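You operate a simulated robot arm through the tools that you are given. There is no shell and no other tool.

You run a simulated robot arm. Do the job below in one go: nothing can be reset, and whatever is moved stays where it is left.

## Task
Top the yellow hub's oil up to between the marks of its window.
Fine: draw the hub slider open, pour from the green oil bottle without spilling, stand it back and shut the slider. Set down upright: oil bottle. Where these are worked on the way, their far stop is far enough and under half their travel is too little: hub slider.

It is judged by the outcome, as a careful person would: the job done as asked, and still so three seconds after it is handed in. It fails if anything else is knocked over, pushed out of place, dropped, spilled or broken.

## Robot
A 6-joint arm with a two-finger gripper, fixed in place. Base frame: the origin is on the floor under the middle of its stand, x ahead of it, y to its left, z up. Units: cm, rad, N and s.
With the tool pointing down near the work surface it reaches from about 30 to 70 cm from the base axis. Its first joint turns from -2.897 to 2.897 rad. Payload 3.18 kg.
The tool frame sits at the grasp point between the pads (the TCP): z along the fingers, y along the line on which they close. The tips reach 3 cm beyond it. The gripper opens to 14.4 cm; its body begins 10.3 cm behind the TCP.
Orientation is that of the tool frame in the base frame, as [roll, pitch, yaw] about the fixed x, y, z axes, in that order (R = Rz(yaw) Ry(pitch) Rx(roll)). With the fingers straight down and closing along the base's y, the tool's x points along the base's -x, its y along +y and its z along -z.

## Interface
- The arm moves only by the tool servo_tool. Its arguments are lists of equal length, an entry for each row: "dp": the shift along the base's x, y, z in units of 25 mm (1.0 is 25 mm), a list of three; "delta_rot": the turn, a rotation vector about the base's x, y, z in units of 5 degrees (1.0 is 5 degrees), a list of three; "fingers": the closure, from 0 (fully open) to 1 (shut). In form: {"dp": [[dx, dy, dz], ...], "delta_rot": [[rx, ry, rz], ...], "fingers": [fingers, ...]}. A call has 1 to 20 rows; each row shifts and turns the commanded pose from where the row before left it. A call with a number of a shift or a turn outside -1 to 1 is refused whole. Rows are played at 5 a second. More than 5 cm and 0.15 rad between two rows, or a gripper value outside its range, and nothing of the call is played. A pose out of reach is approached as far as the arm can. The call stops where the force on the tool passes 40 N (or 10 N more than at its start, if that is more) or the arm is blocked; 0.2 s more then pass. The fingers move at their own pace (about 18.67 cm/s each) and stop on an object; they squeeze with about 25 N. The grip force told is the motor's: it shows also when the fingers shut on nothing. Time passes only in rows, and 0.2 s behind the last, so rows that do not move let the fingers close. It gives the time, the measured TCP pose, the force on the tool (base axes), the opening and the grip force at its end, in the units of the frame above (readings bear some noise), with the torque about the TCP (base axes, N m) and any sound that the robot's microphone picked up.
- Cameras (640 x 400 px; columns grow to the right, rows downward): "scene" is fixed at [21.89, 50, 108.68]; the picture's right is [-0.69, -0.72, 0.00], its down [-0.38, 0.36, -0.85] and it looks along [0.62, -0.59, -0.52] (base axes); focal length 233 px, centre (320, 200). "wrist" rides on the gripper at [7.6, 1.6, -14.3] in the tool frame; the picture's right is [-0.21, 0.98, 0.00], its down [-0.84, -0.18, -0.51] and it looks along [-0.50, -0.11, 0.86] (tool axes); focal length 218 px, centre (320, 200). There is no depth. A picture from a camera that has moved, and an enlarged one, comes with that camera's place and axes in the base frame and with its lens.
- grab_frame(camera): a new picture of that camera. It takes no simulated time.
- enlarge(camera, box): a new picture of the part [left, top, right, bottom] of that camera's present view, enlarged. It takes no simulated time.
- sign_off(): hands the job in; it is judged then, once.

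Nothing tells you positions but the pictures and the camera data. Unless the task says otherwise, let go and move clear before handing in.

The tools are called after ">>>" as name(argument=value, ...) on one line, values as JSON. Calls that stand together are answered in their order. servo_tool: Moves the arm, as the interface text tells. Its arguments: {"type":"object","properties":{"dp":{"type":"array","items":{"type":"array","items":{"type":"number"}}},"delta_rot":{"type":"array","items":{"type":"array","items":{"type":"number"}}},"fingers":{"type":"array","items":{"type":"number"}}},"required":["dp","delta_rot","fingers"]} The other tools are called the same way: grab_frame (camera) takes a picture; enlarge (camera, box) takes an enlarged picture of a part of a camera's view; sign_off () hands the job in.

At the start:

```text
time: 0.0
position: [41.68, 13.48, 96.31]
ee_rot: [-3.14, -0.002, -3.141]
force: [-0.9, 0.0, 0.4]
ft_torque: [0.03, 0.0, 0.02]
finger_gap: 14.4
grip_force: 0.0
```

scene: 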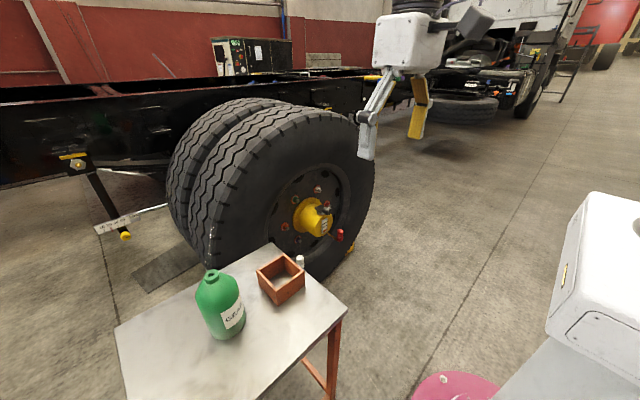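
wrist: 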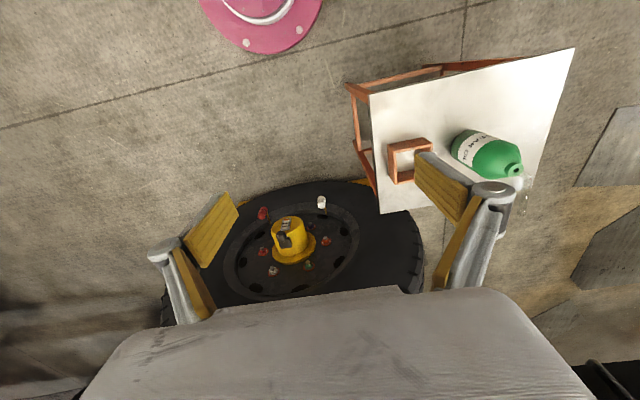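

I see a truck wheel with a yellow hub, a table with a green oil bottle and an open brown box. I'll take close looks at the hub and the bottle before moving.

>>> enlarge(camera="scene", box=[260, 160, 380, 260])

>>> enlarge(camera="scene", box=[160, 230, 360, 400])

>>> enlarge(camera="wrist", box=[220, 180, 380, 290])

>>> enlarge(camera="wrist", box=[350, 40, 590, 220])

```text
4.00 times, centred on (320, 210) of scene
camera zoom: at [21.89, 50.0, 108.68], right [-0.69, -0.72, 0.0], down [-0.38, 0.36, -0.85], along [0.62, -0.59, -0.52], focal length 933 px, centre (320, 160)
```

zoom: 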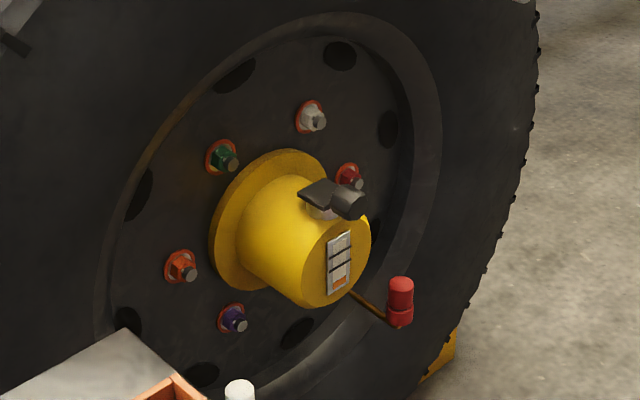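

```text
2.35 times, centred on (260, 315) of scene
camera zoom: at [21.89, 50.0, 108.68], right [-0.69, -0.72, 0.0], down [-0.38, 0.36, -0.85], along [0.62, -0.59, -0.52], focal length 549 px, centre (461, -71)
```

zoom: 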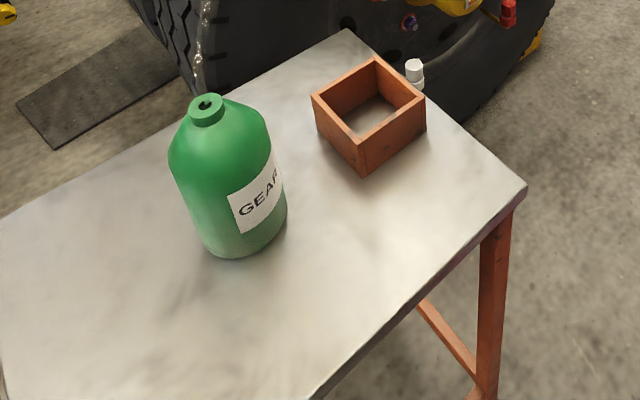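

```text
3.64 times, centred on (300, 235) of wrist
camera zoom: at [34.07, 15.24, 110.72], right [0.21, 0.98, 0.0], down [0.84, -0.18, 0.51], along [0.5, -0.11, -0.86], focal length 794 px, centre (393, 73)
```

zoom: 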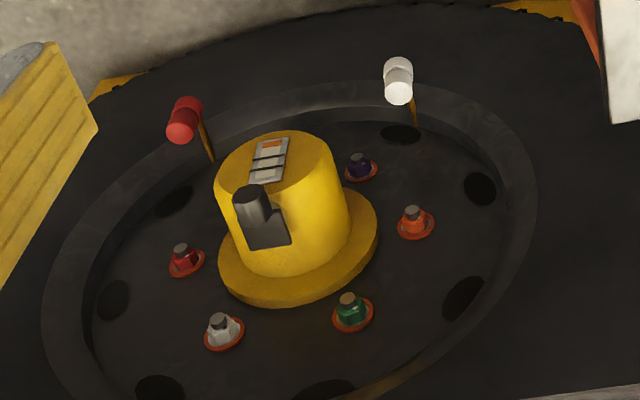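

```text
2.22 times, centred on (470, 130) of wrist
camera zoom: at [34.07, 15.24, 110.72], right [0.21, 0.98, 0.0], down [0.84, -0.18, 0.51], along [0.5, -0.11, -0.86], focal length 485 px, centre (-13, 356)
```

zoom: 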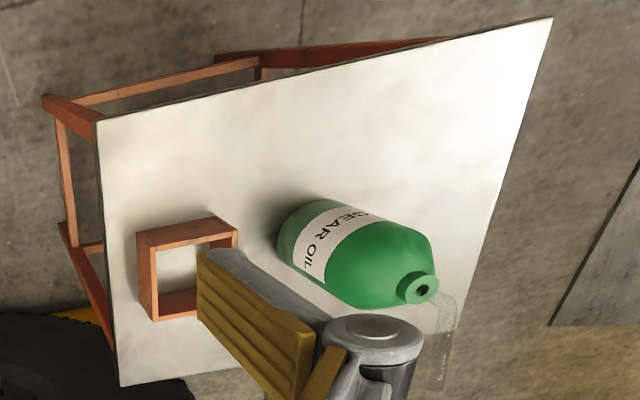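

I see a faint clear thing near the bottle's mouth that I can't identify yet. I'll zoom in on it and on the hub window before planning.

>>> enlarge(camera="scene", box=[180, 210, 250, 290])

>>> enlarge(camera="wrist", box=[480, 140, 560, 240])

>>> enlarge(camera="scene", box=[300, 190, 350, 250])

>>> enlarge(camera="wrist", box=[260, 200, 340, 270])

>>> enlarge(camera="scene", box=[250, 240, 350, 340])

```text
5.00 times, centred on (215, 250) of scene
camera zoom: at [21.89, 50.0, 108.68], right [-0.69, -0.72, 0.0], down [-0.38, 0.36, -0.85], along [0.62, -0.59, -0.52], focal length 1166 px, centre (845, -50)
```

zoom: 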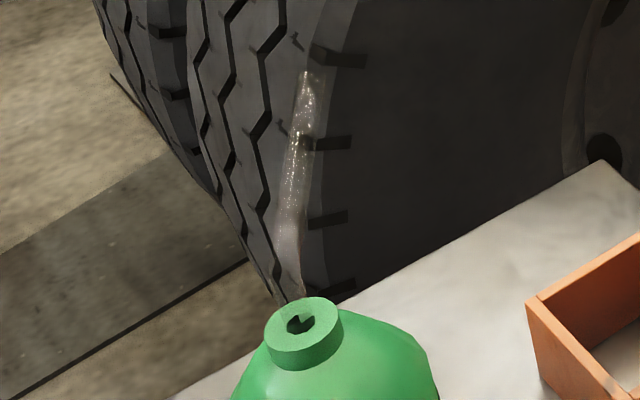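

```text
4.00 times, centred on (520, 190) of wrist
camera zoom: at [34.07, 15.24, 110.72], right [0.21, 0.98, 0.0], down [0.84, -0.18, 0.51], along [0.5, -0.11, -0.86], focal length 873 px, centre (-480, 240)
```

zoom: 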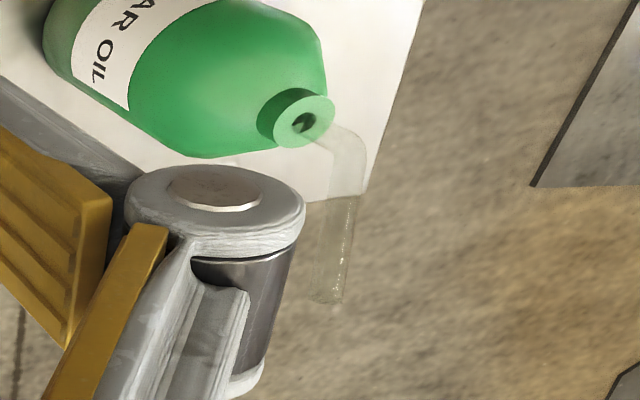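

```text
6.67 times, centred on (325, 220) of scene
camera zoom: at [21.89, 50.0, 108.68], right [-0.69, -0.72, 0.0], down [-0.38, 0.36, -0.85], along [0.62, -0.59, -0.52], focal length 1554 px, centre (287, 67)
```

zoom: 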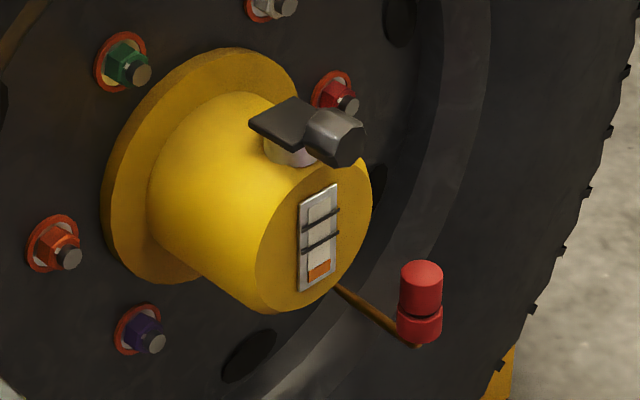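

```text
5.71 times, centred on (300, 235) of wrist
camera zoom: at [34.07, 15.24, 110.72], right [0.21, 0.98, 0.0], down [0.84, -0.18, 0.51], along [0.5, -0.11, -0.86], focal length 1247 px, centre (434, 0)
```

zoom: 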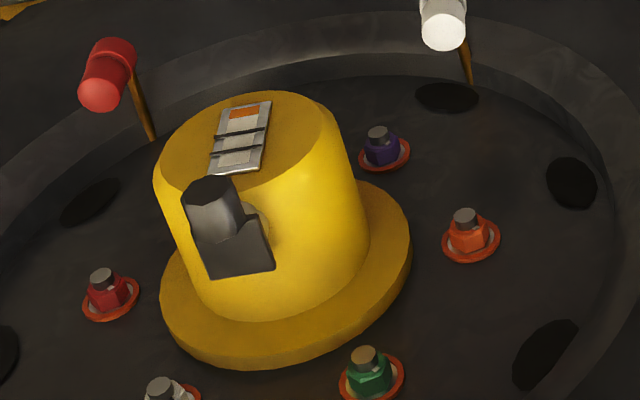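

```text
4.00 times, centred on (300, 290) of scene
camera zoom: at [21.89, 50.0, 108.68], right [-0.69, -0.72, 0.0], down [-0.38, 0.36, -0.85], along [0.62, -0.59, -0.52], focal length 933 px, centre (400, -160)
```

zoom: 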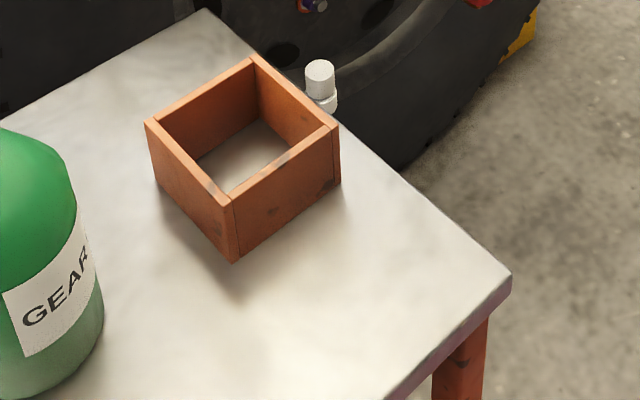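

The bottle stands on the table near (55, 44) with its mouth at z≈77 and a clear bent spout that reaches to about (58.7, 41, 83.6). The hub's dark slider is on top of the barrel near (82, -7, 54). I'll move the wrist camera closer to the hub to see how the slider is built.

>>> servo_tool(dp=[[0.6, -0.8, -0.3], [0.6, -0.8, -0.3], [0.6, -0.8, -0.3], [0.6, -0.8, -0.3], [0.6, -0.8, -0.3], [0.6, -0.8, -0.3], [0.6, -0.8, -0.3]], delta_rot=[[0, 0, 0], [0, 0, 0], [0, 0, 0], [0, 0, 0], [0, 0, 0], [0, 0, 0], [0, 0, 0]], fingers=[0, 0, 0, 0, 0, 0, 0])

>>> grab_frame(camera="wrist")

>>> grab_frame(camera="scene")

```text
time: 1.6
position: [52.01, -0.5, 91.15]
ee_rot: [3.139, 0.0, -3.141]
force: [0.3, -0.7, -0.3]
ft_torque: [-0.04, -0.05, 0.02]
finger_gap: 14.39
grip_force: 0.1
```

```text
taken
camera wrist: at [44.5, 1.23, 105.51], right [0.21, 0.98, 0.0], down [0.84, -0.18, 0.51], along [0.5, -0.11, -0.86], focal length 218 px, centre (320, 200)
```

wrist: 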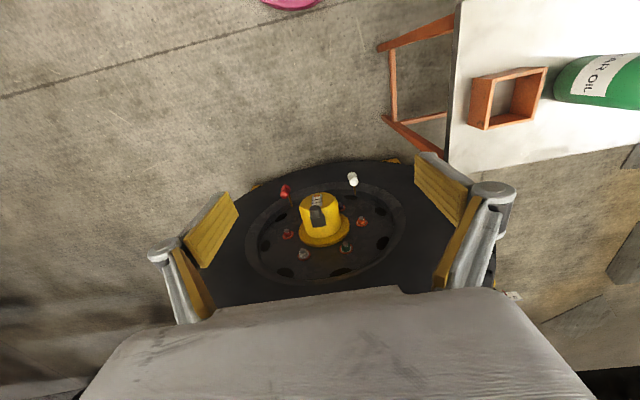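

```text
taken
```

scene: 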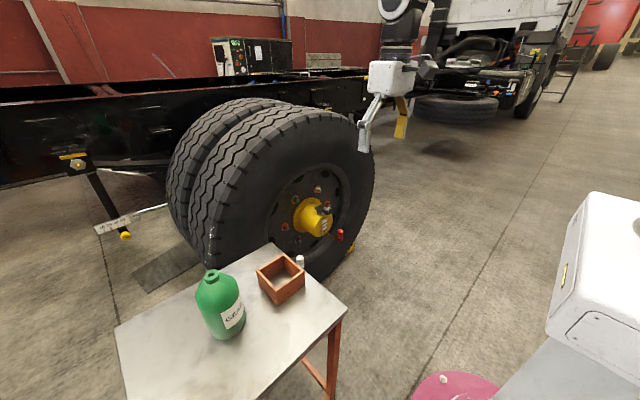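

The view moved over but is still wide. I'll enlarge the hub here, then go lower.

>>> enlarge(camera="wrist", box=[270, 160, 380, 270])

>>> servo_tool(dp=[[0, -0.3, -0.9], [0, -0.3, -0.9], [0, -0.3, -0.9], [0, -0.3, -0.9], [0, -0.3, -0.9], [0, -0.3, -0.9], [0, -0.3, -0.9], [0, -0.3, -0.9]], delta_rot=[[0, 0, 0], [0, 0, 0], [0, 0, 0], [0, 0, 0], [0, 0, 0], [0, 0, 0], [0, 0, 0], [0, 0, 0]], fingers=[0, 0, 0, 0, 0, 0, 0, 0])

>>> grab_frame(camera="wrist")

>>> grab_frame(camera="scene")

```text
3.64 times, centred on (325, 215) of wrist
camera zoom: at [44.5, 1.23, 105.51], right [0.21, 0.98, 0.0], down [0.84, -0.18, 0.51], along [0.5, -0.11, -0.86], focal length 794 px, centre (302, 146)
```

zoom: 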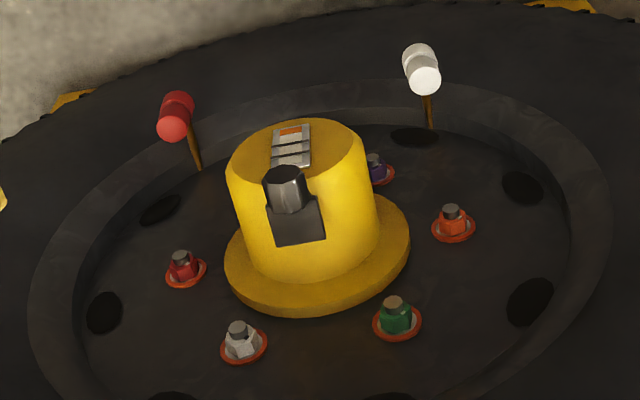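

```text
time: 3.4
position: [52.21, -6.37, 73.09]
ee_rot: [3.141, 0.001, 3.141]
force: [0.2, 0.2, -0.2]
ft_torque: [-0.04, 0.03, -0.01]
finger_gap: 14.37
grip_force: 0.2
```

```text
taken
camera wrist: at [44.57, -4.72, 87.46], right [0.21, 0.98, 0.0], down [0.84, -0.18, 0.51], along [0.5, -0.11, -0.86], focal length 218 px, centre (320, 200)
```

wrist: 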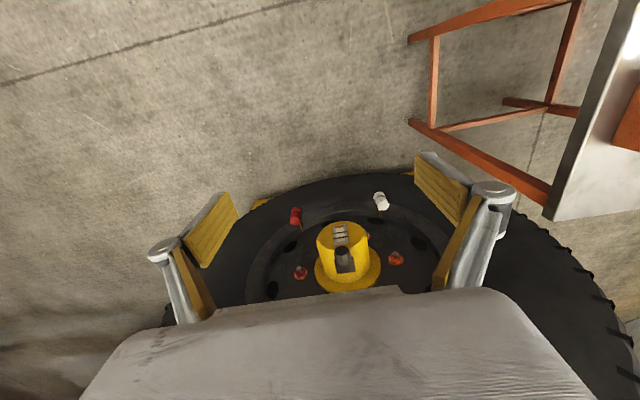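

```text
taken
```

scene: 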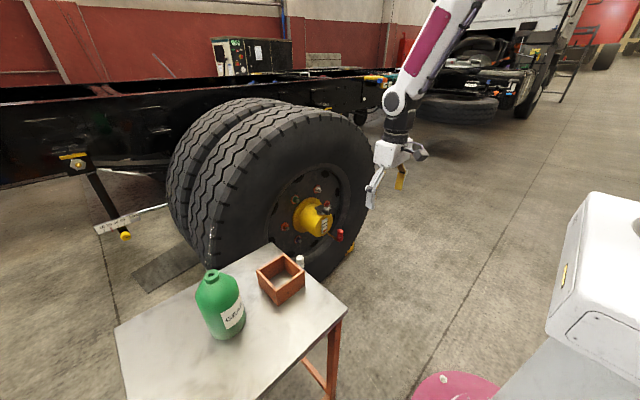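

I'll enlarge the hub from this nearer viewpoint to fix its geometry.

>>> enlarge(camera="wrist", box=[300, 200, 400, 300])

>>> enlarge(camera="scene", box=[290, 185, 350, 245])

```text
4.00 times, centred on (350, 250) of wrist
camera zoom: at [44.57, -4.72, 87.46], right [0.21, 0.98, 0.0], down [0.84, -0.18, 0.51], along [0.5, -0.11, -0.86], focal length 873 px, centre (200, 0)
```

zoom: 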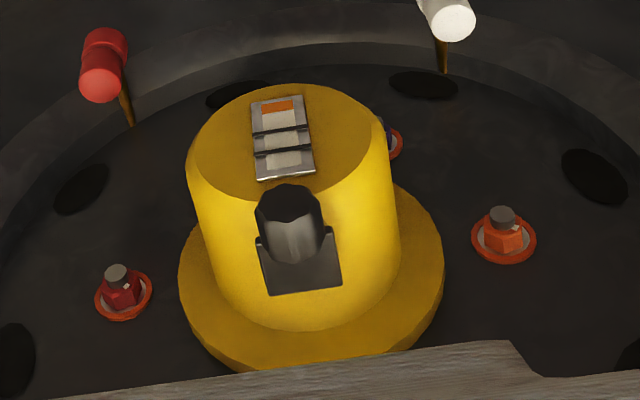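

```text
6.67 times, centred on (320, 215) of scene
camera zoom: at [21.89, 50.0, 108.68], right [-0.69, -0.72, 0.0], down [-0.38, 0.36, -0.85], along [0.62, -0.59, -0.52], focal length 1554 px, centre (320, 100)
```

zoom: 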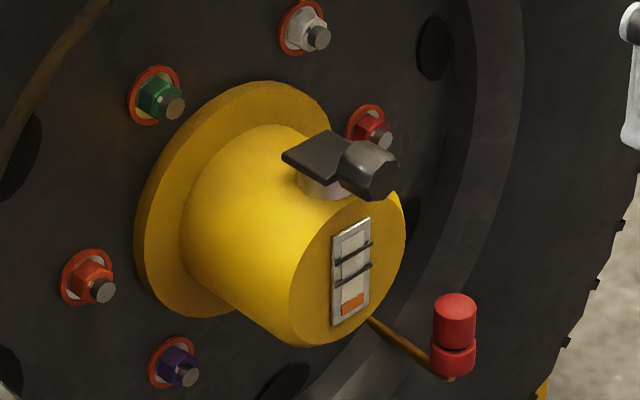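

The hub face is at x≈79, centred near y≈-7, z≈47. The slider plate sits on top at z≈54, with its knob at about (77, -7, 55) pointing toward me. I want the camera on top of the gripper for the later horizontal grasp, so I'll try turning the tool half round about vertical.

>>> servo_tool(dp=[[-0.2, 0, 0.4], [-0.2, 0, 0.4], [-0.2, 0, 0.4], [-0.2, 0, 0.4], [0, 0, 0], [0, 0, 0], [0, 0, 0], [0, 0, 0], [0, 0, 0], [0, 0, 0], [0, 0, 0], [0, 0, 0], [0, 0, 0], [0, 0, 0], [0, 0, 0], [0, 0, 0], [0, 0, 0], [0, 0, 0]], delta_rot=[[0, 0, 1], [0, 0, 1], [0, 0, 1], [0, 0, 1], [0, 0, 1], [0, 0, 1], [0, 0, 1], [0, 0, 1], [0, 0, 1], [0, 0, 1], [0, 0, 1], [0, 0, 1], [0, 0, 1], [0, 0, 1], [0, 0, 1], [0, 0, 1], [0, 0, 1], [0, 0, 1]], fingers=[0, 0, 0, 0, 0, 0, 0, 0, 0, 0, 0, 0, 0, 0, 0, 0, 0, 0])

```text
time: 7.2
position: [50.34, -6.47, 77.13]
ee_rot: [3.141, 0.001, -1.569]
force: [-0.2, -0.6, 0.6]
ft_torque: [-0.03, 0.0, -0.01]
finger_gap: 14.41
grip_force: 0.0
```

The first quarter turn went cleanly. I'll carry on with the second quarter.

>>> servo_tool(dp=[[0, 0, 0], [0, 0, 0], [0, 0, 0], [0, 0, 0], [0, 0, 0], [0, 0, 0], [0, 0, 0], [0, 0, 0], [0, 0, 0], [0, 0, 0], [0, 0, 0], [0, 0, 0], [0, 0, 0], [0, 0, 0], [0, 0, 0], [0, 0, 0], [0, 0, 0], [0, 0, 0]], delta_rot=[[0, 0, 1], [0, 0, 1], [0, 0, 1], [0, 0, 1], [0, 0, 1], [0, 0, 1], [0, 0, 1], [0, 0, 1], [0, 0, 1], [0, 0, 1], [0, 0, 1], [0, 0, 1], [0, 0, 1], [0, 0, 1], [0, 0, 1], [0, 0, 1], [0, 0, 1], [0, 0, 1]], fingers=[0, 0, 0, 0, 0, 0, 0, 0, 0, 0, 0, 0, 0, 0, 0, 0, 0, 0])

>>> grab_frame(camera="wrist")

>>> grab_frame(camera="scene")

```text
time: 11.0
position: [49.14, -1.79, 76.0]
ee_rot: [3.09, -0.009, -0.018]
force: [0.8, 0.8, -0.2]
ft_torque: [0.01, -0.01, 0.02]
finger_gap: 14.38
grip_force: 0.0
out of reach, approached as far as the arm can: row 16, 17, 18
```

```text
taken
camera wrist: at [56.67, -2.77, 90.48], right [-0.23, -0.97, 0.05], down [-0.84, 0.22, 0.49], along [-0.49, 0.07, -0.87], focal length 218 px, centre (320, 200)
```

wrist: 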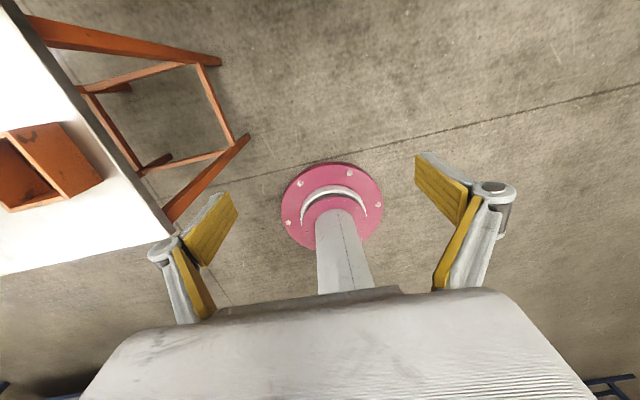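

```text
taken
```

scene: 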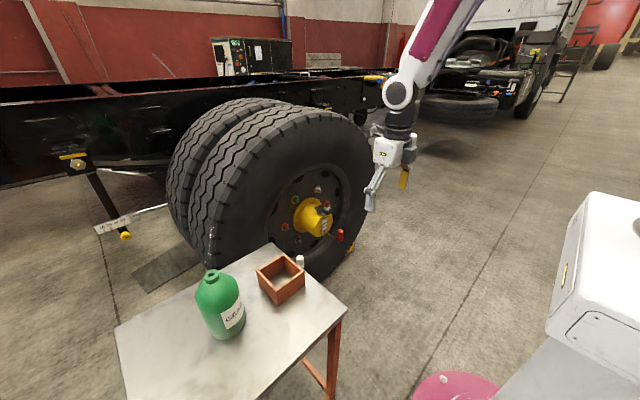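

The half turn stops a little short of 180° at a joint limit, so a camera-up grasp isn't available. I'll look at the gripper's shape to see how low its camera side reaches.

>>> enlarge(camera="scene", box=[350, 60, 450, 230])

```text
2.35 times, centred on (400, 145) of scene
camera zoom: at [21.89, 50.0, 108.68], right [-0.69, -0.72, 0.0], down [-0.38, 0.36, -0.85], along [0.62, -0.59, -0.52], focal length 549 px, centre (132, 329)
```

zoom: 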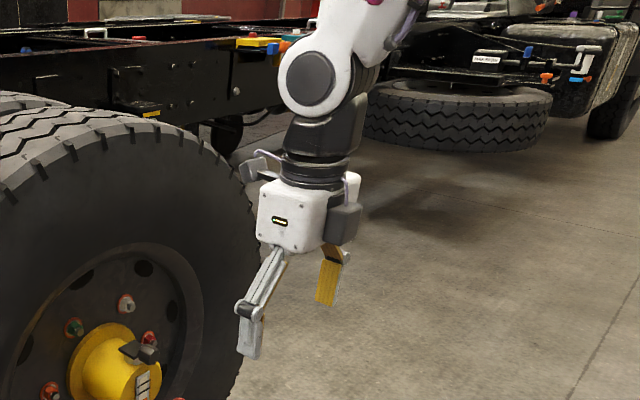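

The camera is a small box on the other side of the gripper, so I'll use the natural wrist roll and tilt the tool downward when I grasp. I'm turning back now.

>>> servo_tool(dp=[[0, 0, 0], [0, 0, 0], [0, 0, 0], [0, 0, 0], [0, 0, 0], [0, 0, 0], [0, 0, 0], [0, 0, 0], [0, 0, 0], [0, 0, 0], [0, 0, 0], [0, 0, 0], [0, 0, 0], [0, 0, 0], [0, 0, 0], [0, 0, 0], [0, 0, 0], [0, 0, 0]], delta_rot=[[0, 0, -1], [0, 0, -1], [0, 0, -1], [0, 0, -1], [0, 0, -1], [0, 0, -1], [0, 0, -1], [0, 0, -1], [0, 0, -1], [0, 0, -1], [0, 0, -1], [0, 0, -1], [0, 0, -1], [0, 0, -1], [0, 0, -1], [0, 0, -1], [0, 0, -1], [0, 0, -1]], fingers=[0, 0, 0, 0, 0, 0, 0, 0, 0, 0, 0, 0, 0, 0, 0, 0, 0, 0])

>>> servo_tool(dp=[[0, 0, 0], [0, 0, 0], [0, 0, 0], [0, 0, 0], [0, 0, 0], [0, 0, 0], [0, 0, 0], [0, 0, 0], [0, 0, 0], [0, 0, 0], [0, 0, 0], [0, 0, 0], [0, 0, 0], [0, 0, 0], [0, 0, 0], [0, 0, 0], [0, 0, 0], [0, 0, 0]], delta_rot=[[0, 0, -1], [0, 0, -1], [0, 0, -1], [0, 0, -1], [0, 0, -1], [0, 0, -1], [0, 0, -1], [0, 0, -1], [0, 0, -1], [0, 0, -1], [0, 0, -1], [0, 0, -1], [0, 0, -1], [0, 0, -1], [0, 0, -1], [0, 0, -1], [0, 0, -1], [0, 0, -1]], fingers=[0, 0, 0, 0, 0, 0, 0, 0, 0, 0, 0, 0, 0, 0, 0, 0, 0, 0])

```text
time: 14.8
position: [49.16, -1.82, 76.03]
ee_rot: [3.091, -0.009, -1.593]
force: [0.7, 0.2, -0.6]
ft_torque: [0.01, 0.03, 0.01]
finger_gap: 14.38
grip_force: 0.1
```

```text
time: 18.6
position: [49.15, -1.74, 75.89]
ee_rot: [3.09, -0.008, 3.119]
force: [0.5, 0.2, -0.2]
ft_torque: [0.01, -0.03, -0.03]
finger_gap: 14.4
grip_force: 0.1
```

The tool is back to its natural roll with about 3° of tilt error. I'll correct that, pitch the tool 45° forward and lower it to look at the hub from the front.

>>> servo_tool(dp=[[0, 0, 0], [0.12, -0.23, -0.5], [0.12, -0.23, -0.5], [0.12, -0.23, -0.5], [0.12, -0.23, -0.5], [0.12, -0.23, -0.5], [0.12, -0.23, -0.5], [0.12, -0.23, -0.5], [0.12, -0.23, -0.5], [0.12, -0.23, -0.5]], delta_rot=[[-0.59, -0.09, 0.26], [0, -1, 0], [0, -1, 0], [0, -1, 0], [0, -1, 0], [0, -1, 0], [0, -1, 0], [0, -1, 0], [0, -1, 0], [0, -1, 0]], fingers=[0, 0, 0, 0, 0, 0, 0, 0, 0, 0])

>>> grab_frame(camera="wrist")

>>> enlarge(camera="wrist", box=[270, 180, 390, 290])

```text
time: 20.8
position: [51.72, -7.16, 65.34]
ee_rot: [-3.138, 0.788, -3.136]
force: [-0.4, -0.3, -0.1]
ft_torque: [0.03, -0.02, 0.0]
finger_gap: 14.4
grip_force: 0.0
out of reach, approached as far as the arm can: row 4
```

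```text
taken
camera wrist: at [36.25, -5.48, 70.08], right [0.14, 0.98, 0.15], down [0.24, -0.18, 0.96], along [0.96, -0.1, -0.26], focal length 218 px, centre (320, 200)
```

wrist: 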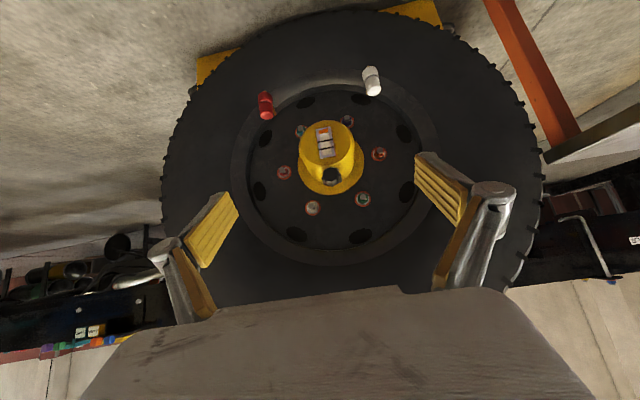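

```text
3.64 times, centred on (330, 235) of wrist
camera zoom: at [36.25, -5.48, 70.08], right [0.14, 0.98, 0.15], down [0.24, -0.18, 0.96], along [0.96, -0.1, -0.26], focal length 794 px, centre (284, 73)
```

zoom: 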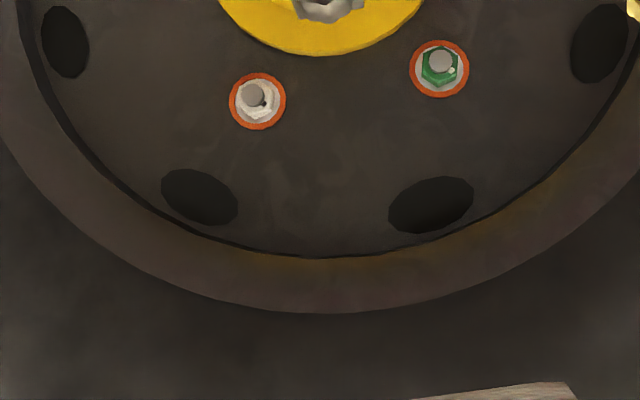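

The view is upside down (image down is world up), but I have a clear frontal look at the hub. I'll zoom in on the knob and window.

>>> enlarge(camera="wrist", box=[290, 110, 375, 200])

>>> enlarge(camera="wrist", box=[225, 60, 445, 280])

```text
4.44 times, centred on (332, 155) of wrist
camera zoom: at [36.25, -5.48, 70.08], right [0.14, 0.98, 0.15], down [0.24, -0.18, 0.96], along [0.96, -0.1, -0.26], focal length 970 px, centre (264, 400)
```

zoom: 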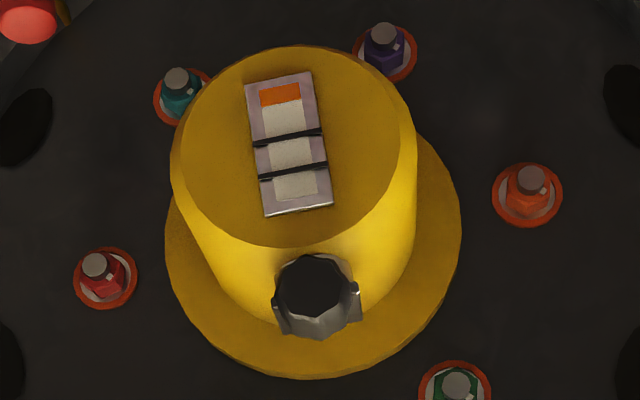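

```text
1.82 times, centred on (335, 170) of wrist
camera zoom: at [36.25, -5.48, 70.08], right [0.14, 0.98, 0.15], down [0.24, -0.18, 0.96], along [0.96, -0.1, -0.26], focal length 397 px, centre (293, 254)
```

zoom: 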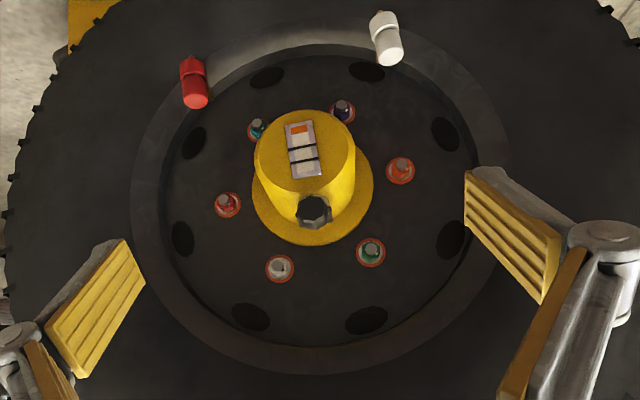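

The knob's front face is near (77.2, -7.3, 54.8), about 3 cm in diameter and attached to a 4 cm wide plate behind it. I'll tilt the tool to 30° below horizontal, half close the fingers and come up in front of the knob.

>>> servo_tool(dp=[[0.8, 0, -0.24], [0.8, 0, -0.24], [0.8, 0, -0.24], [0.8, 0, -0.24], [0.8, 0, -0.24], [0.8, 0, -0.24], [0.8, 0, -0.24], [0.8, 0, -0.24], [0, 0, 0]], delta_rot=[[0, -1, 0], [0, -1, 0], [0, -1, 0], [0, 0, 0], [0, 0, 0], [0, 0, 0], [0, 0, 0], [0, 0, 0], [0, 0, 0]], fingers=[0, 0.2, 0.4, 0.58, 0.58, 0.58, 0.58, 0.58, 0.58])

>>> grab_frame(camera="wrist")

>>> enlarge(camera="scene", box=[270, 150, 400, 270])

```text
time: 22.8
position: [67.79, -7.12, 60.37]
ee_rot: [-3.138, 1.045, -3.135]
force: [0.5, -0.5, 0.8]
ft_torque: [0.01, 0.01, -0.01]
finger_gap: 6.04
grip_force: 0.2
```

```text
taken
camera wrist: at [51.55, -5.46, 61.12], right [0.1, 0.98, 0.18], down [-0.02, -0.18, 0.98], along [0.99, -0.1, 0.0], focal length 218 px, centre (320, 200)
```

wrist: 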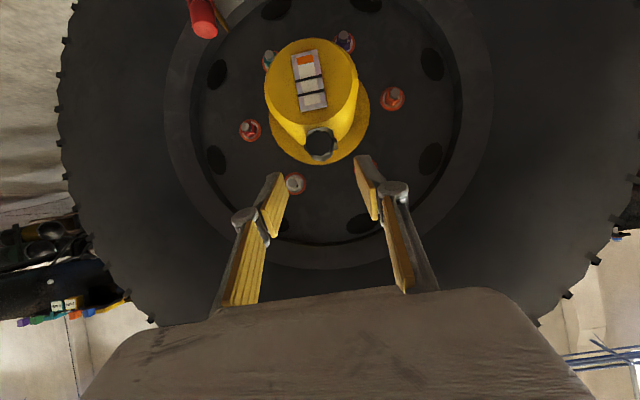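

```text
3.33 times, centred on (335, 210) of scene
camera zoom: at [21.89, 50.0, 108.68], right [-0.69, -0.72, 0.0], down [-0.38, 0.36, -0.85], along [0.62, -0.59, -0.52], focal length 777 px, centre (270, 167)
```

zoom: 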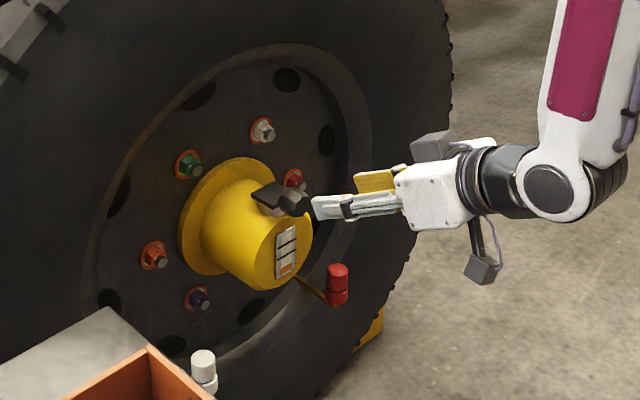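

The fingers are lined up well in front of the knob. I'll take one more zoom to fix its height and side position before closing in.

>>> enlarge(camera="wrist", box=[270, 40, 370, 190])

>>> enlarge(camera="scene", box=[310, 190, 360, 230])

```text
2.67 times, centred on (320, 115) of wrist
camera zoom: at [51.55, -5.46, 61.12], right [0.1, 0.98, 0.18], down [-0.02, -0.18, 0.98], along [0.99, -0.1, 0.0], focal length 582 px, centre (320, 427)
```

zoom: 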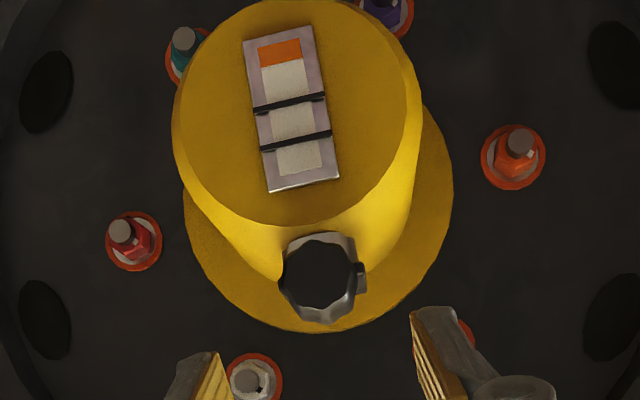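

```text
10.00 times, centred on (335, 210) of scene
camera zoom: at [21.89, 50.0, 108.68], right [-0.69, -0.72, 0.0], down [-0.38, 0.36, -0.85], along [0.62, -0.59, -0.52], focal length 2332 px, centre (170, 100)
```

zoom: 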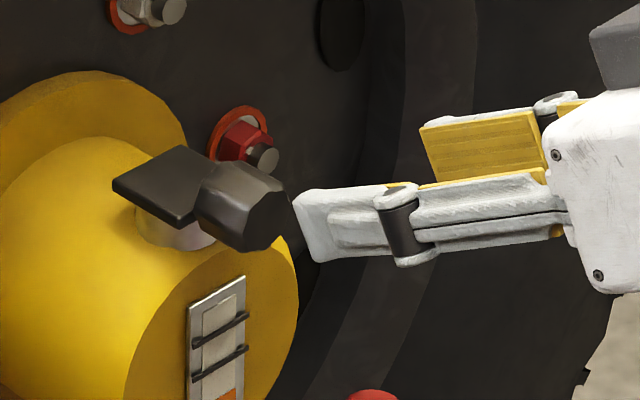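

The knob face is about (76.6, -7.05, 54.9). I'll advance about 5 cm along the tool axis and check the alignment again.

>>> servo_tool(dp=[[0.6, 0.0, -0.33], [0.6, 0.0, -0.33], [0.6, 0.0, -0.33], [0, 0, 0]], delta_rot=[[0, 0, 0], [0, 0, 0], [0, 0, 0], [0, 0, 0]], fingers=[0.58, 0.58, 0.58, 0.58])

>>> grab_frame(camera="wrist")

>>> enlarge(camera="scene", box=[310, 190, 360, 230])

```text
time: 23.8
position: [72.31, -7.11, 58.06]
ee_rot: [-3.139, 1.045, -3.135]
force: [0.3, -0.1, 0.3]
ft_torque: [-0.02, 0.0, -0.02]
finger_gap: 6.02
grip_force: 0.2
```

```text
taken
camera wrist: at [56.04, -5.45, 58.68], right [0.1, 0.98, 0.18], down [-0.02, -0.18, 0.98], along [0.99, -0.1, 0.0], focal length 218 px, centre (320, 200)
```

wrist: 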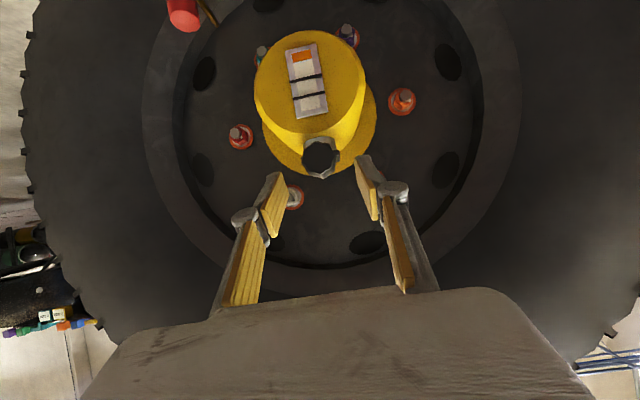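

```text
10.00 times, centred on (335, 210) of scene
camera zoom: at [21.89, 50.0, 108.68], right [-0.69, -0.72, 0.0], down [-0.38, 0.36, -0.85], along [0.62, -0.59, -0.52], focal length 2332 px, centre (170, 100)
```

zoom: 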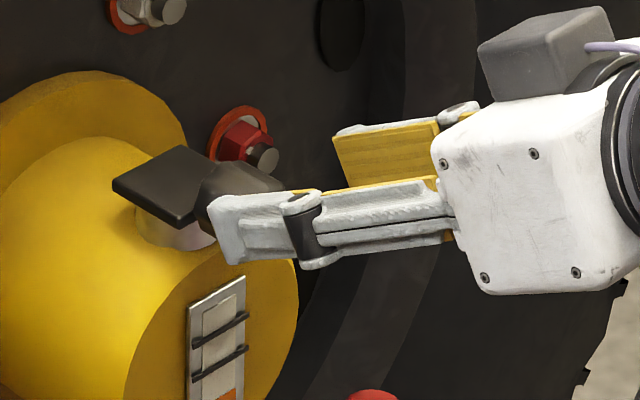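

The knob is centred between the fingers. I'll go in the last 3.4 cm and close on it.

>>> servo_tool(dp=[[0.46, 0.0, -0.27], [0.46, 0.0, -0.27], [0.46, 0.0, -0.27], [0, 0, 0]], delta_rot=[[0, 0, 0], [0, 0, 0], [0, 0, 0], [0, 0, 0]], fingers=[0.58, 0.58, 0.58, 0.58])

>>> grab_frame(camera="wrist")

>>> enlarge(camera="scene", box=[310, 190, 360, 230])

```text
time: 24.8
position: [75.7, -7.1, 55.9]
ee_rot: [-3.138, 1.045, -3.134]
force: [-1.2, -0.4, -0.3]
ft_torque: [-0.01, 0.02, -0.01]
finger_gap: 6.03
grip_force: 0.0
```

```text
taken
camera wrist: at [59.54, -5.47, 56.58], right [0.1, 0.98, 0.18], down [-0.02, -0.18, 0.98], along [0.99, -0.1, 0.0], focal length 218 px, centre (320, 200)
```

wrist: 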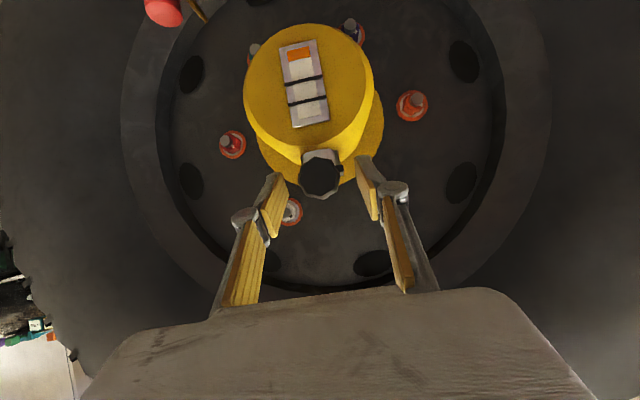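

```text
10.00 times, centred on (335, 210) of scene
camera zoom: at [21.89, 50.0, 108.68], right [-0.69, -0.72, 0.0], down [-0.38, 0.36, -0.85], along [0.62, -0.59, -0.52], focal length 2332 px, centre (170, 100)
```

zoom: 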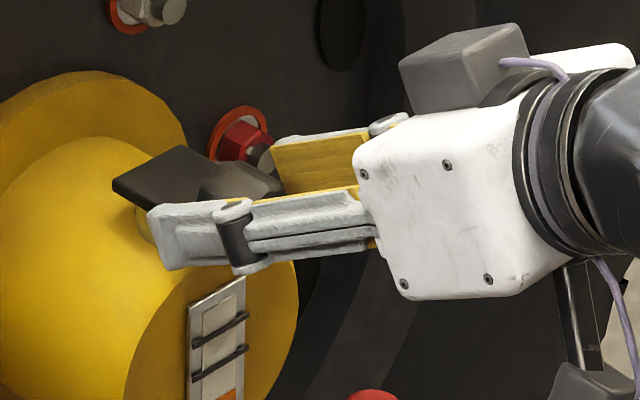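

Positioned with the knob between the pad tips and no contact force. I'm closing the fingers on the knob.

>>> servo_tool(dp=[[0, 0, 0], [0, 0, 0], [0, 0, 0], [0, 0, 0], [0, 0, 0]], delta_rot=[[0, 0, 0], [0, 0, 0], [0, 0, 0], [0, 0, 0], [0, 0, 0]], fingers=[0.66, 0.74, 0.82, 0.9, 0.9])

>>> grab_frame(camera="wrist")

>>> enlarge(camera="scene", box=[310, 190, 360, 230])

```text
time: 26.0
position: [75.8, -7.11, 55.98]
ee_rot: [-3.136, 1.046, -3.133]
force: [0.7, 5.1, -1.0]
ft_torque: [0.07, 0.0, 0.16]
finger_gap: 3.06
grip_force: 45.3
```

```text
taken
camera wrist: at [59.53, -5.43, 56.58], right [0.1, 0.98, 0.18], down [-0.02, -0.18, 0.98], along [0.99, -0.1, 0.0], focal length 218 px, centre (320, 200)
```

wrist: 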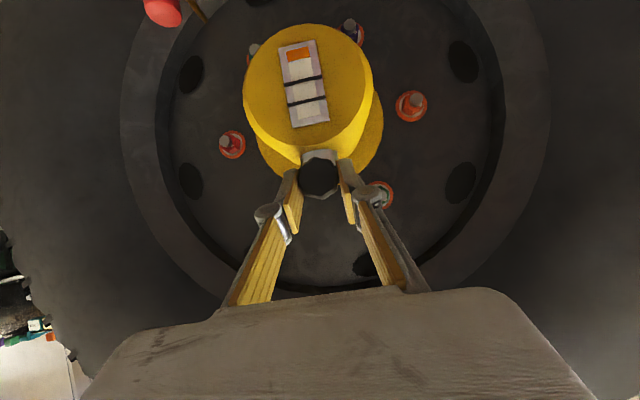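

```text
10.00 times, centred on (335, 210) of scene
camera zoom: at [21.89, 50.0, 108.68], right [-0.69, -0.72, 0.0], down [-0.38, 0.36, -0.85], along [0.62, -0.59, -0.52], focal length 2332 px, centre (170, 100)
```

zoom: 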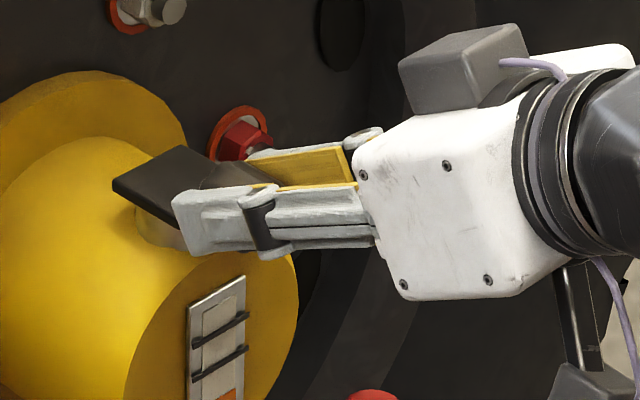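

The knob is gripped with a gap of 3.06 cm. I'll draw it gently toward the robot along -x.

>>> servo_tool(dp=[[-0.15, 0, 0], [-0.15, 0, 0], [-0.15, 0, 0], [-0.15, 0, 0]], delta_rot=[[0, 0, 0], [0, 0, 0], [0, 0, 0], [0, 0, 0]], fingers=[0.9, 0.9, 0.9, 0.9])

>>> enlarge(camera="scene", box=[310, 190, 360, 230])

```text
time: 27.0
position: [73.98, -7.04, 55.89]
ee_rot: [-3.135, 1.045, -3.132]
force: [-0.9, 9.4, -2.8]
ft_torque: [0.11, 0.04, 0.18]
finger_gap: 3.08
grip_force: 44.7
```

```text
10.00 times, centred on (335, 210) of scene
camera zoom: at [21.89, 50.0, 108.68], right [-0.69, -0.72, 0.0], down [-0.38, 0.36, -0.85], along [0.62, -0.59, -0.52], focal length 2332 px, centre (170, 100)
```

zoom: 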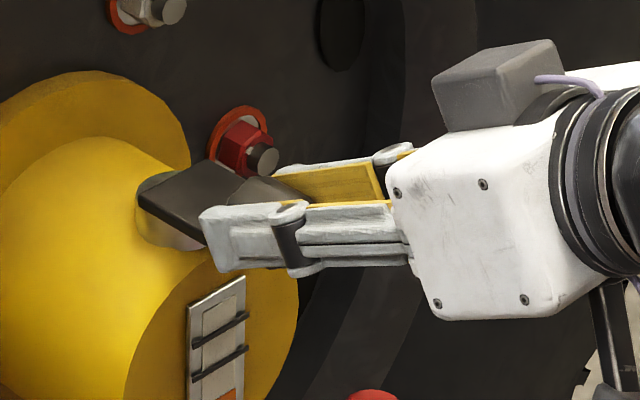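

The slider is moving, and the plate is uncovering the neck behind it. I'll keep pulling, easing slightly toward +y to relieve the side force.

>>> servo_tool(dp=[[-0.15, 0.03, 0], [-0.15, 0.03, 0], [-0.15, 0, 0], [-0.15, 0, 0], [-0.15, 0, 0]], delta_rot=[[0, 0, 0], [0, 0, 0], [0, 0, 0], [0, 0, 0], [0, 0, 0]], fingers=[0.9, 0.9, 0.9, 0.9, 0.9])

>>> enlarge(camera="scene", box=[310, 190, 360, 230])

```text
time: 28.2
position: [72.25, -6.93, 56.03]
ee_rot: [-3.136, 1.046, -3.136]
force: [1.4, -5.2, -4.3]
ft_torque: [-0.02, 0.16, -0.21]
finger_gap: 3.05
grip_force: 44.7
```

```text
10.00 times, centred on (335, 210) of scene
camera zoom: at [21.89, 50.0, 108.68], right [-0.69, -0.72, 0.0], down [-0.38, 0.36, -0.85], along [0.62, -0.59, -0.52], focal length 2332 px, centre (170, 100)
```

zoom: 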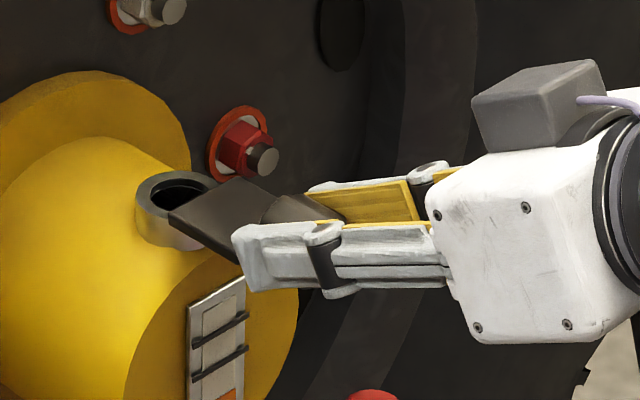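

The port is opening well, with about 3.5 cm drawn. I'll continue in small steps and watch for the stop.

>>> servo_tool(dp=[[-0.12, -0.02, 0], [-0.12, 0, 0], [-0.12, 0, 0]], delta_rot=[[0, 0, 0], [0, 0, 0], [0, 0, 0]], fingers=[0.9, 0.9, 0.9])

>>> enlarge(camera="scene", box=[310, 190, 360, 230])

```text
time: 29.0
position: [71.41, -7.05, 55.99]
ee_rot: [-3.137, 1.046, -3.138]
force: [17.2, -8.8, -16.6]
ft_torque: [-0.07, 0.39, -0.21]
finger_gap: 3.07
grip_force: 44.8
```

```text
10.00 times, centred on (335, 210) of scene
camera zoom: at [21.89, 50.0, 108.68], right [-0.69, -0.72, 0.0], down [-0.38, 0.36, -0.85], along [0.62, -0.59, -0.52], focal length 2332 px, centre (170, 100)
```

zoom: 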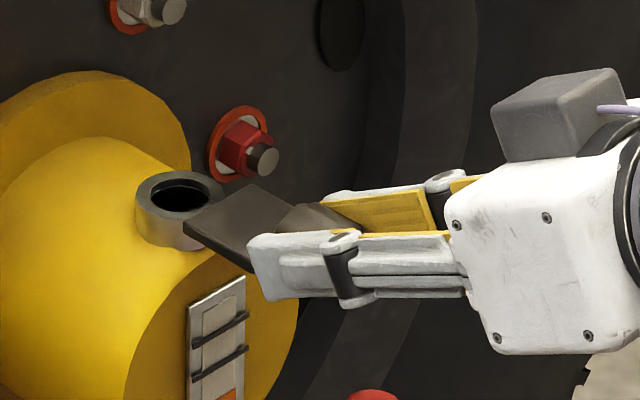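

The slider has hit its far stop (17 N resistance) and the port is fully open. I'm releasing the knob.

>>> servo_tool(dp=[[0, 0, 0], [0, 0, 0], [0, 0, 0], [-0.4, 0, 0.24], [-0.7, 0, 0.4], [-0.7, 0, 0.4], [-0.7, 0, 0.4]], delta_rot=[[0, 0, 0], [0, 0, 0], [0, 0, 0], [0, 0, 0], [0, 0, 0], [0, 0, 0], [0, 0, 0]], fingers=[0.7, 0.6, 0.55, 0.55, 0.55, 0.55, 0.55])

>>> enlarge(camera="scene", box=[310, 190, 360, 230])

>>> enlarge(camera="wrist", box=[250, 60, 390, 220])

```text
time: 30.6
position: [65.03, -6.95, 59.64]
ee_rot: [-3.136, 1.046, -3.133]
force: [-0.4, 0.6, 0.4]
ft_torque: [-0.03, -0.02, -0.03]
finger_gap: 6.49
grip_force: 0.1
```

```text
10.00 times, centred on (335, 210) of scene
camera zoom: at [21.89, 50.0, 108.68], right [-0.69, -0.72, 0.0], down [-0.38, 0.36, -0.85], along [0.62, -0.59, -0.52], focal length 2332 px, centre (170, 100)
```

zoom: 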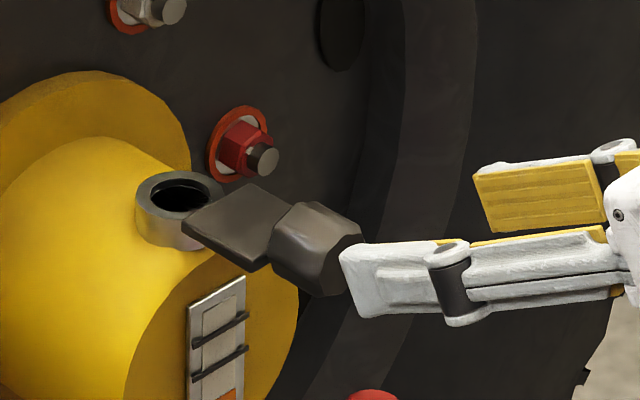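

```text
2.50 times, centred on (320, 140) of wrist
camera zoom: at [48.86, -5.31, 60.21], right [0.1, 0.98, 0.18], down [-0.02, -0.18, 0.98], along [0.99, -0.1, 0.0], focal length 546 px, centre (320, 350)
```

zoom: 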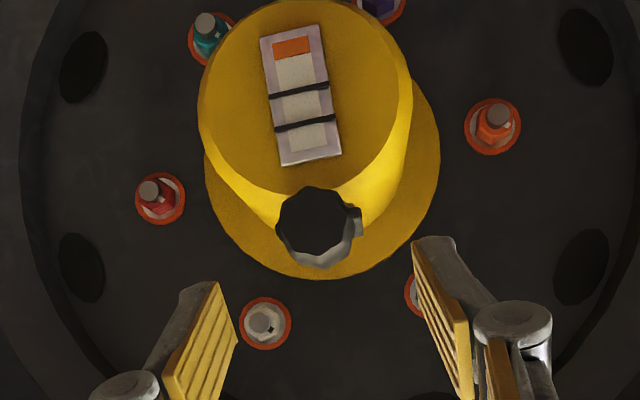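

The slider stays open at its stop, and the port looks like a round hole about 2.7 cm wide near (81, -7, 54). I'll raise the wrist camera and look down at the port to locate it precisely.

>>> servo_tool(dp=[[-0.2, 0, 0.9], [-0.2, 0, 0.9], [-0.2, 0, 0.9], [-0.2, 0, 0.9], [-0.2, 0, 0.9], [0, 0, 0.9], [0, 0, 0.9], [0, 0, 0]], delta_rot=[[0, 1, 0], [0, 1, 0], [0, 1, 0], [0, 1, 0], [0, 1, 0], [0, 1, 0], [0, 0, 0], [0, 0, 0]], fingers=[0.3, 0, 0, 0, 0, 0, 0, 0])

>>> grab_frame(camera="wrist")

>>> enlarge(camera="scene", box=[300, 185, 350, 245])

```text
time: 32.4
position: [62.54, -6.97, 75.31]
ee_rot: [-3.14, 0.521, -3.137]
force: [0.6, -0.5, -0.2]
ft_torque: [0.01, 0.01, 0.01]
finger_gap: 14.4
grip_force: 0.0
```

```text
taken
camera wrist: at [48.83, -5.31, 83.93], right [0.18, 0.98, 0.1], down [0.48, -0.18, 0.86], along [0.86, -0.1, -0.5], focal length 218 px, centre (320, 200)
```

wrist: 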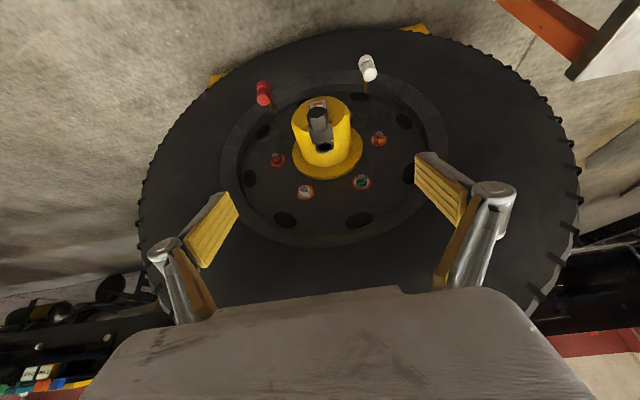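

```text
6.67 times, centred on (325, 215) of scene
camera zoom: at [21.89, 50.0, 108.68], right [-0.69, -0.72, 0.0], down [-0.38, 0.36, -0.85], along [0.62, -0.59, -0.52], focal length 1554 px, centre (287, 100)
```

zoom: 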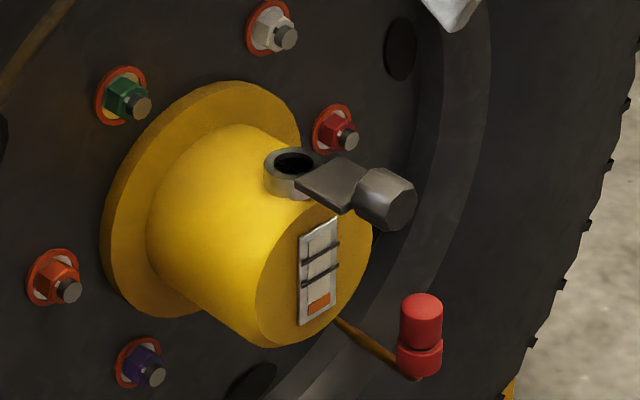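

>>> enlarge(camera="wrist", box=[280, 90, 370, 180])

>>> enlarge(camera="scene", box=[315, 200, 345, 240])

```text
4.44 times, centred on (325, 135) of wrist
camera zoom: at [48.83, -5.31, 83.93], right [0.18, 0.98, 0.1], down [0.48, -0.18, 0.86], along [0.86, -0.1, -0.5], focal length 970 px, centre (298, 489)
```

zoom: 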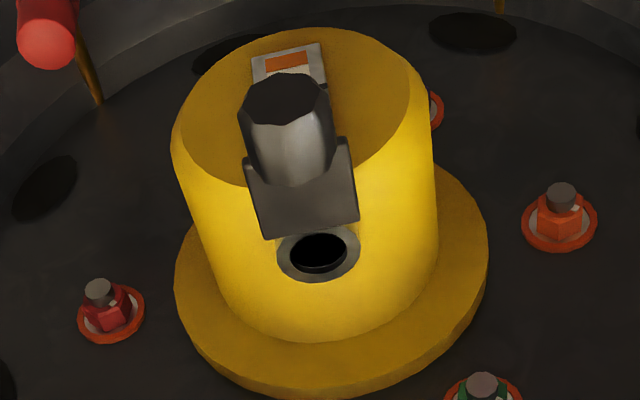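

```text
10.00 times, centred on (330, 220) of scene
camera zoom: at [21.89, 50.0, 108.68], right [-0.69, -0.72, 0.0], down [-0.38, 0.36, -0.85], along [0.62, -0.59, -0.52], focal length 2332 px, centre (220, 0)
```

zoom: 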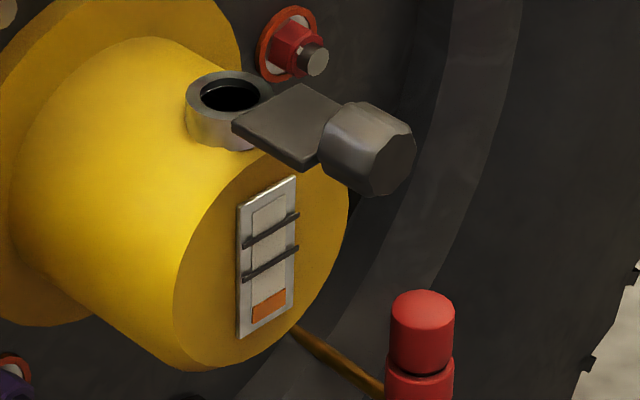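

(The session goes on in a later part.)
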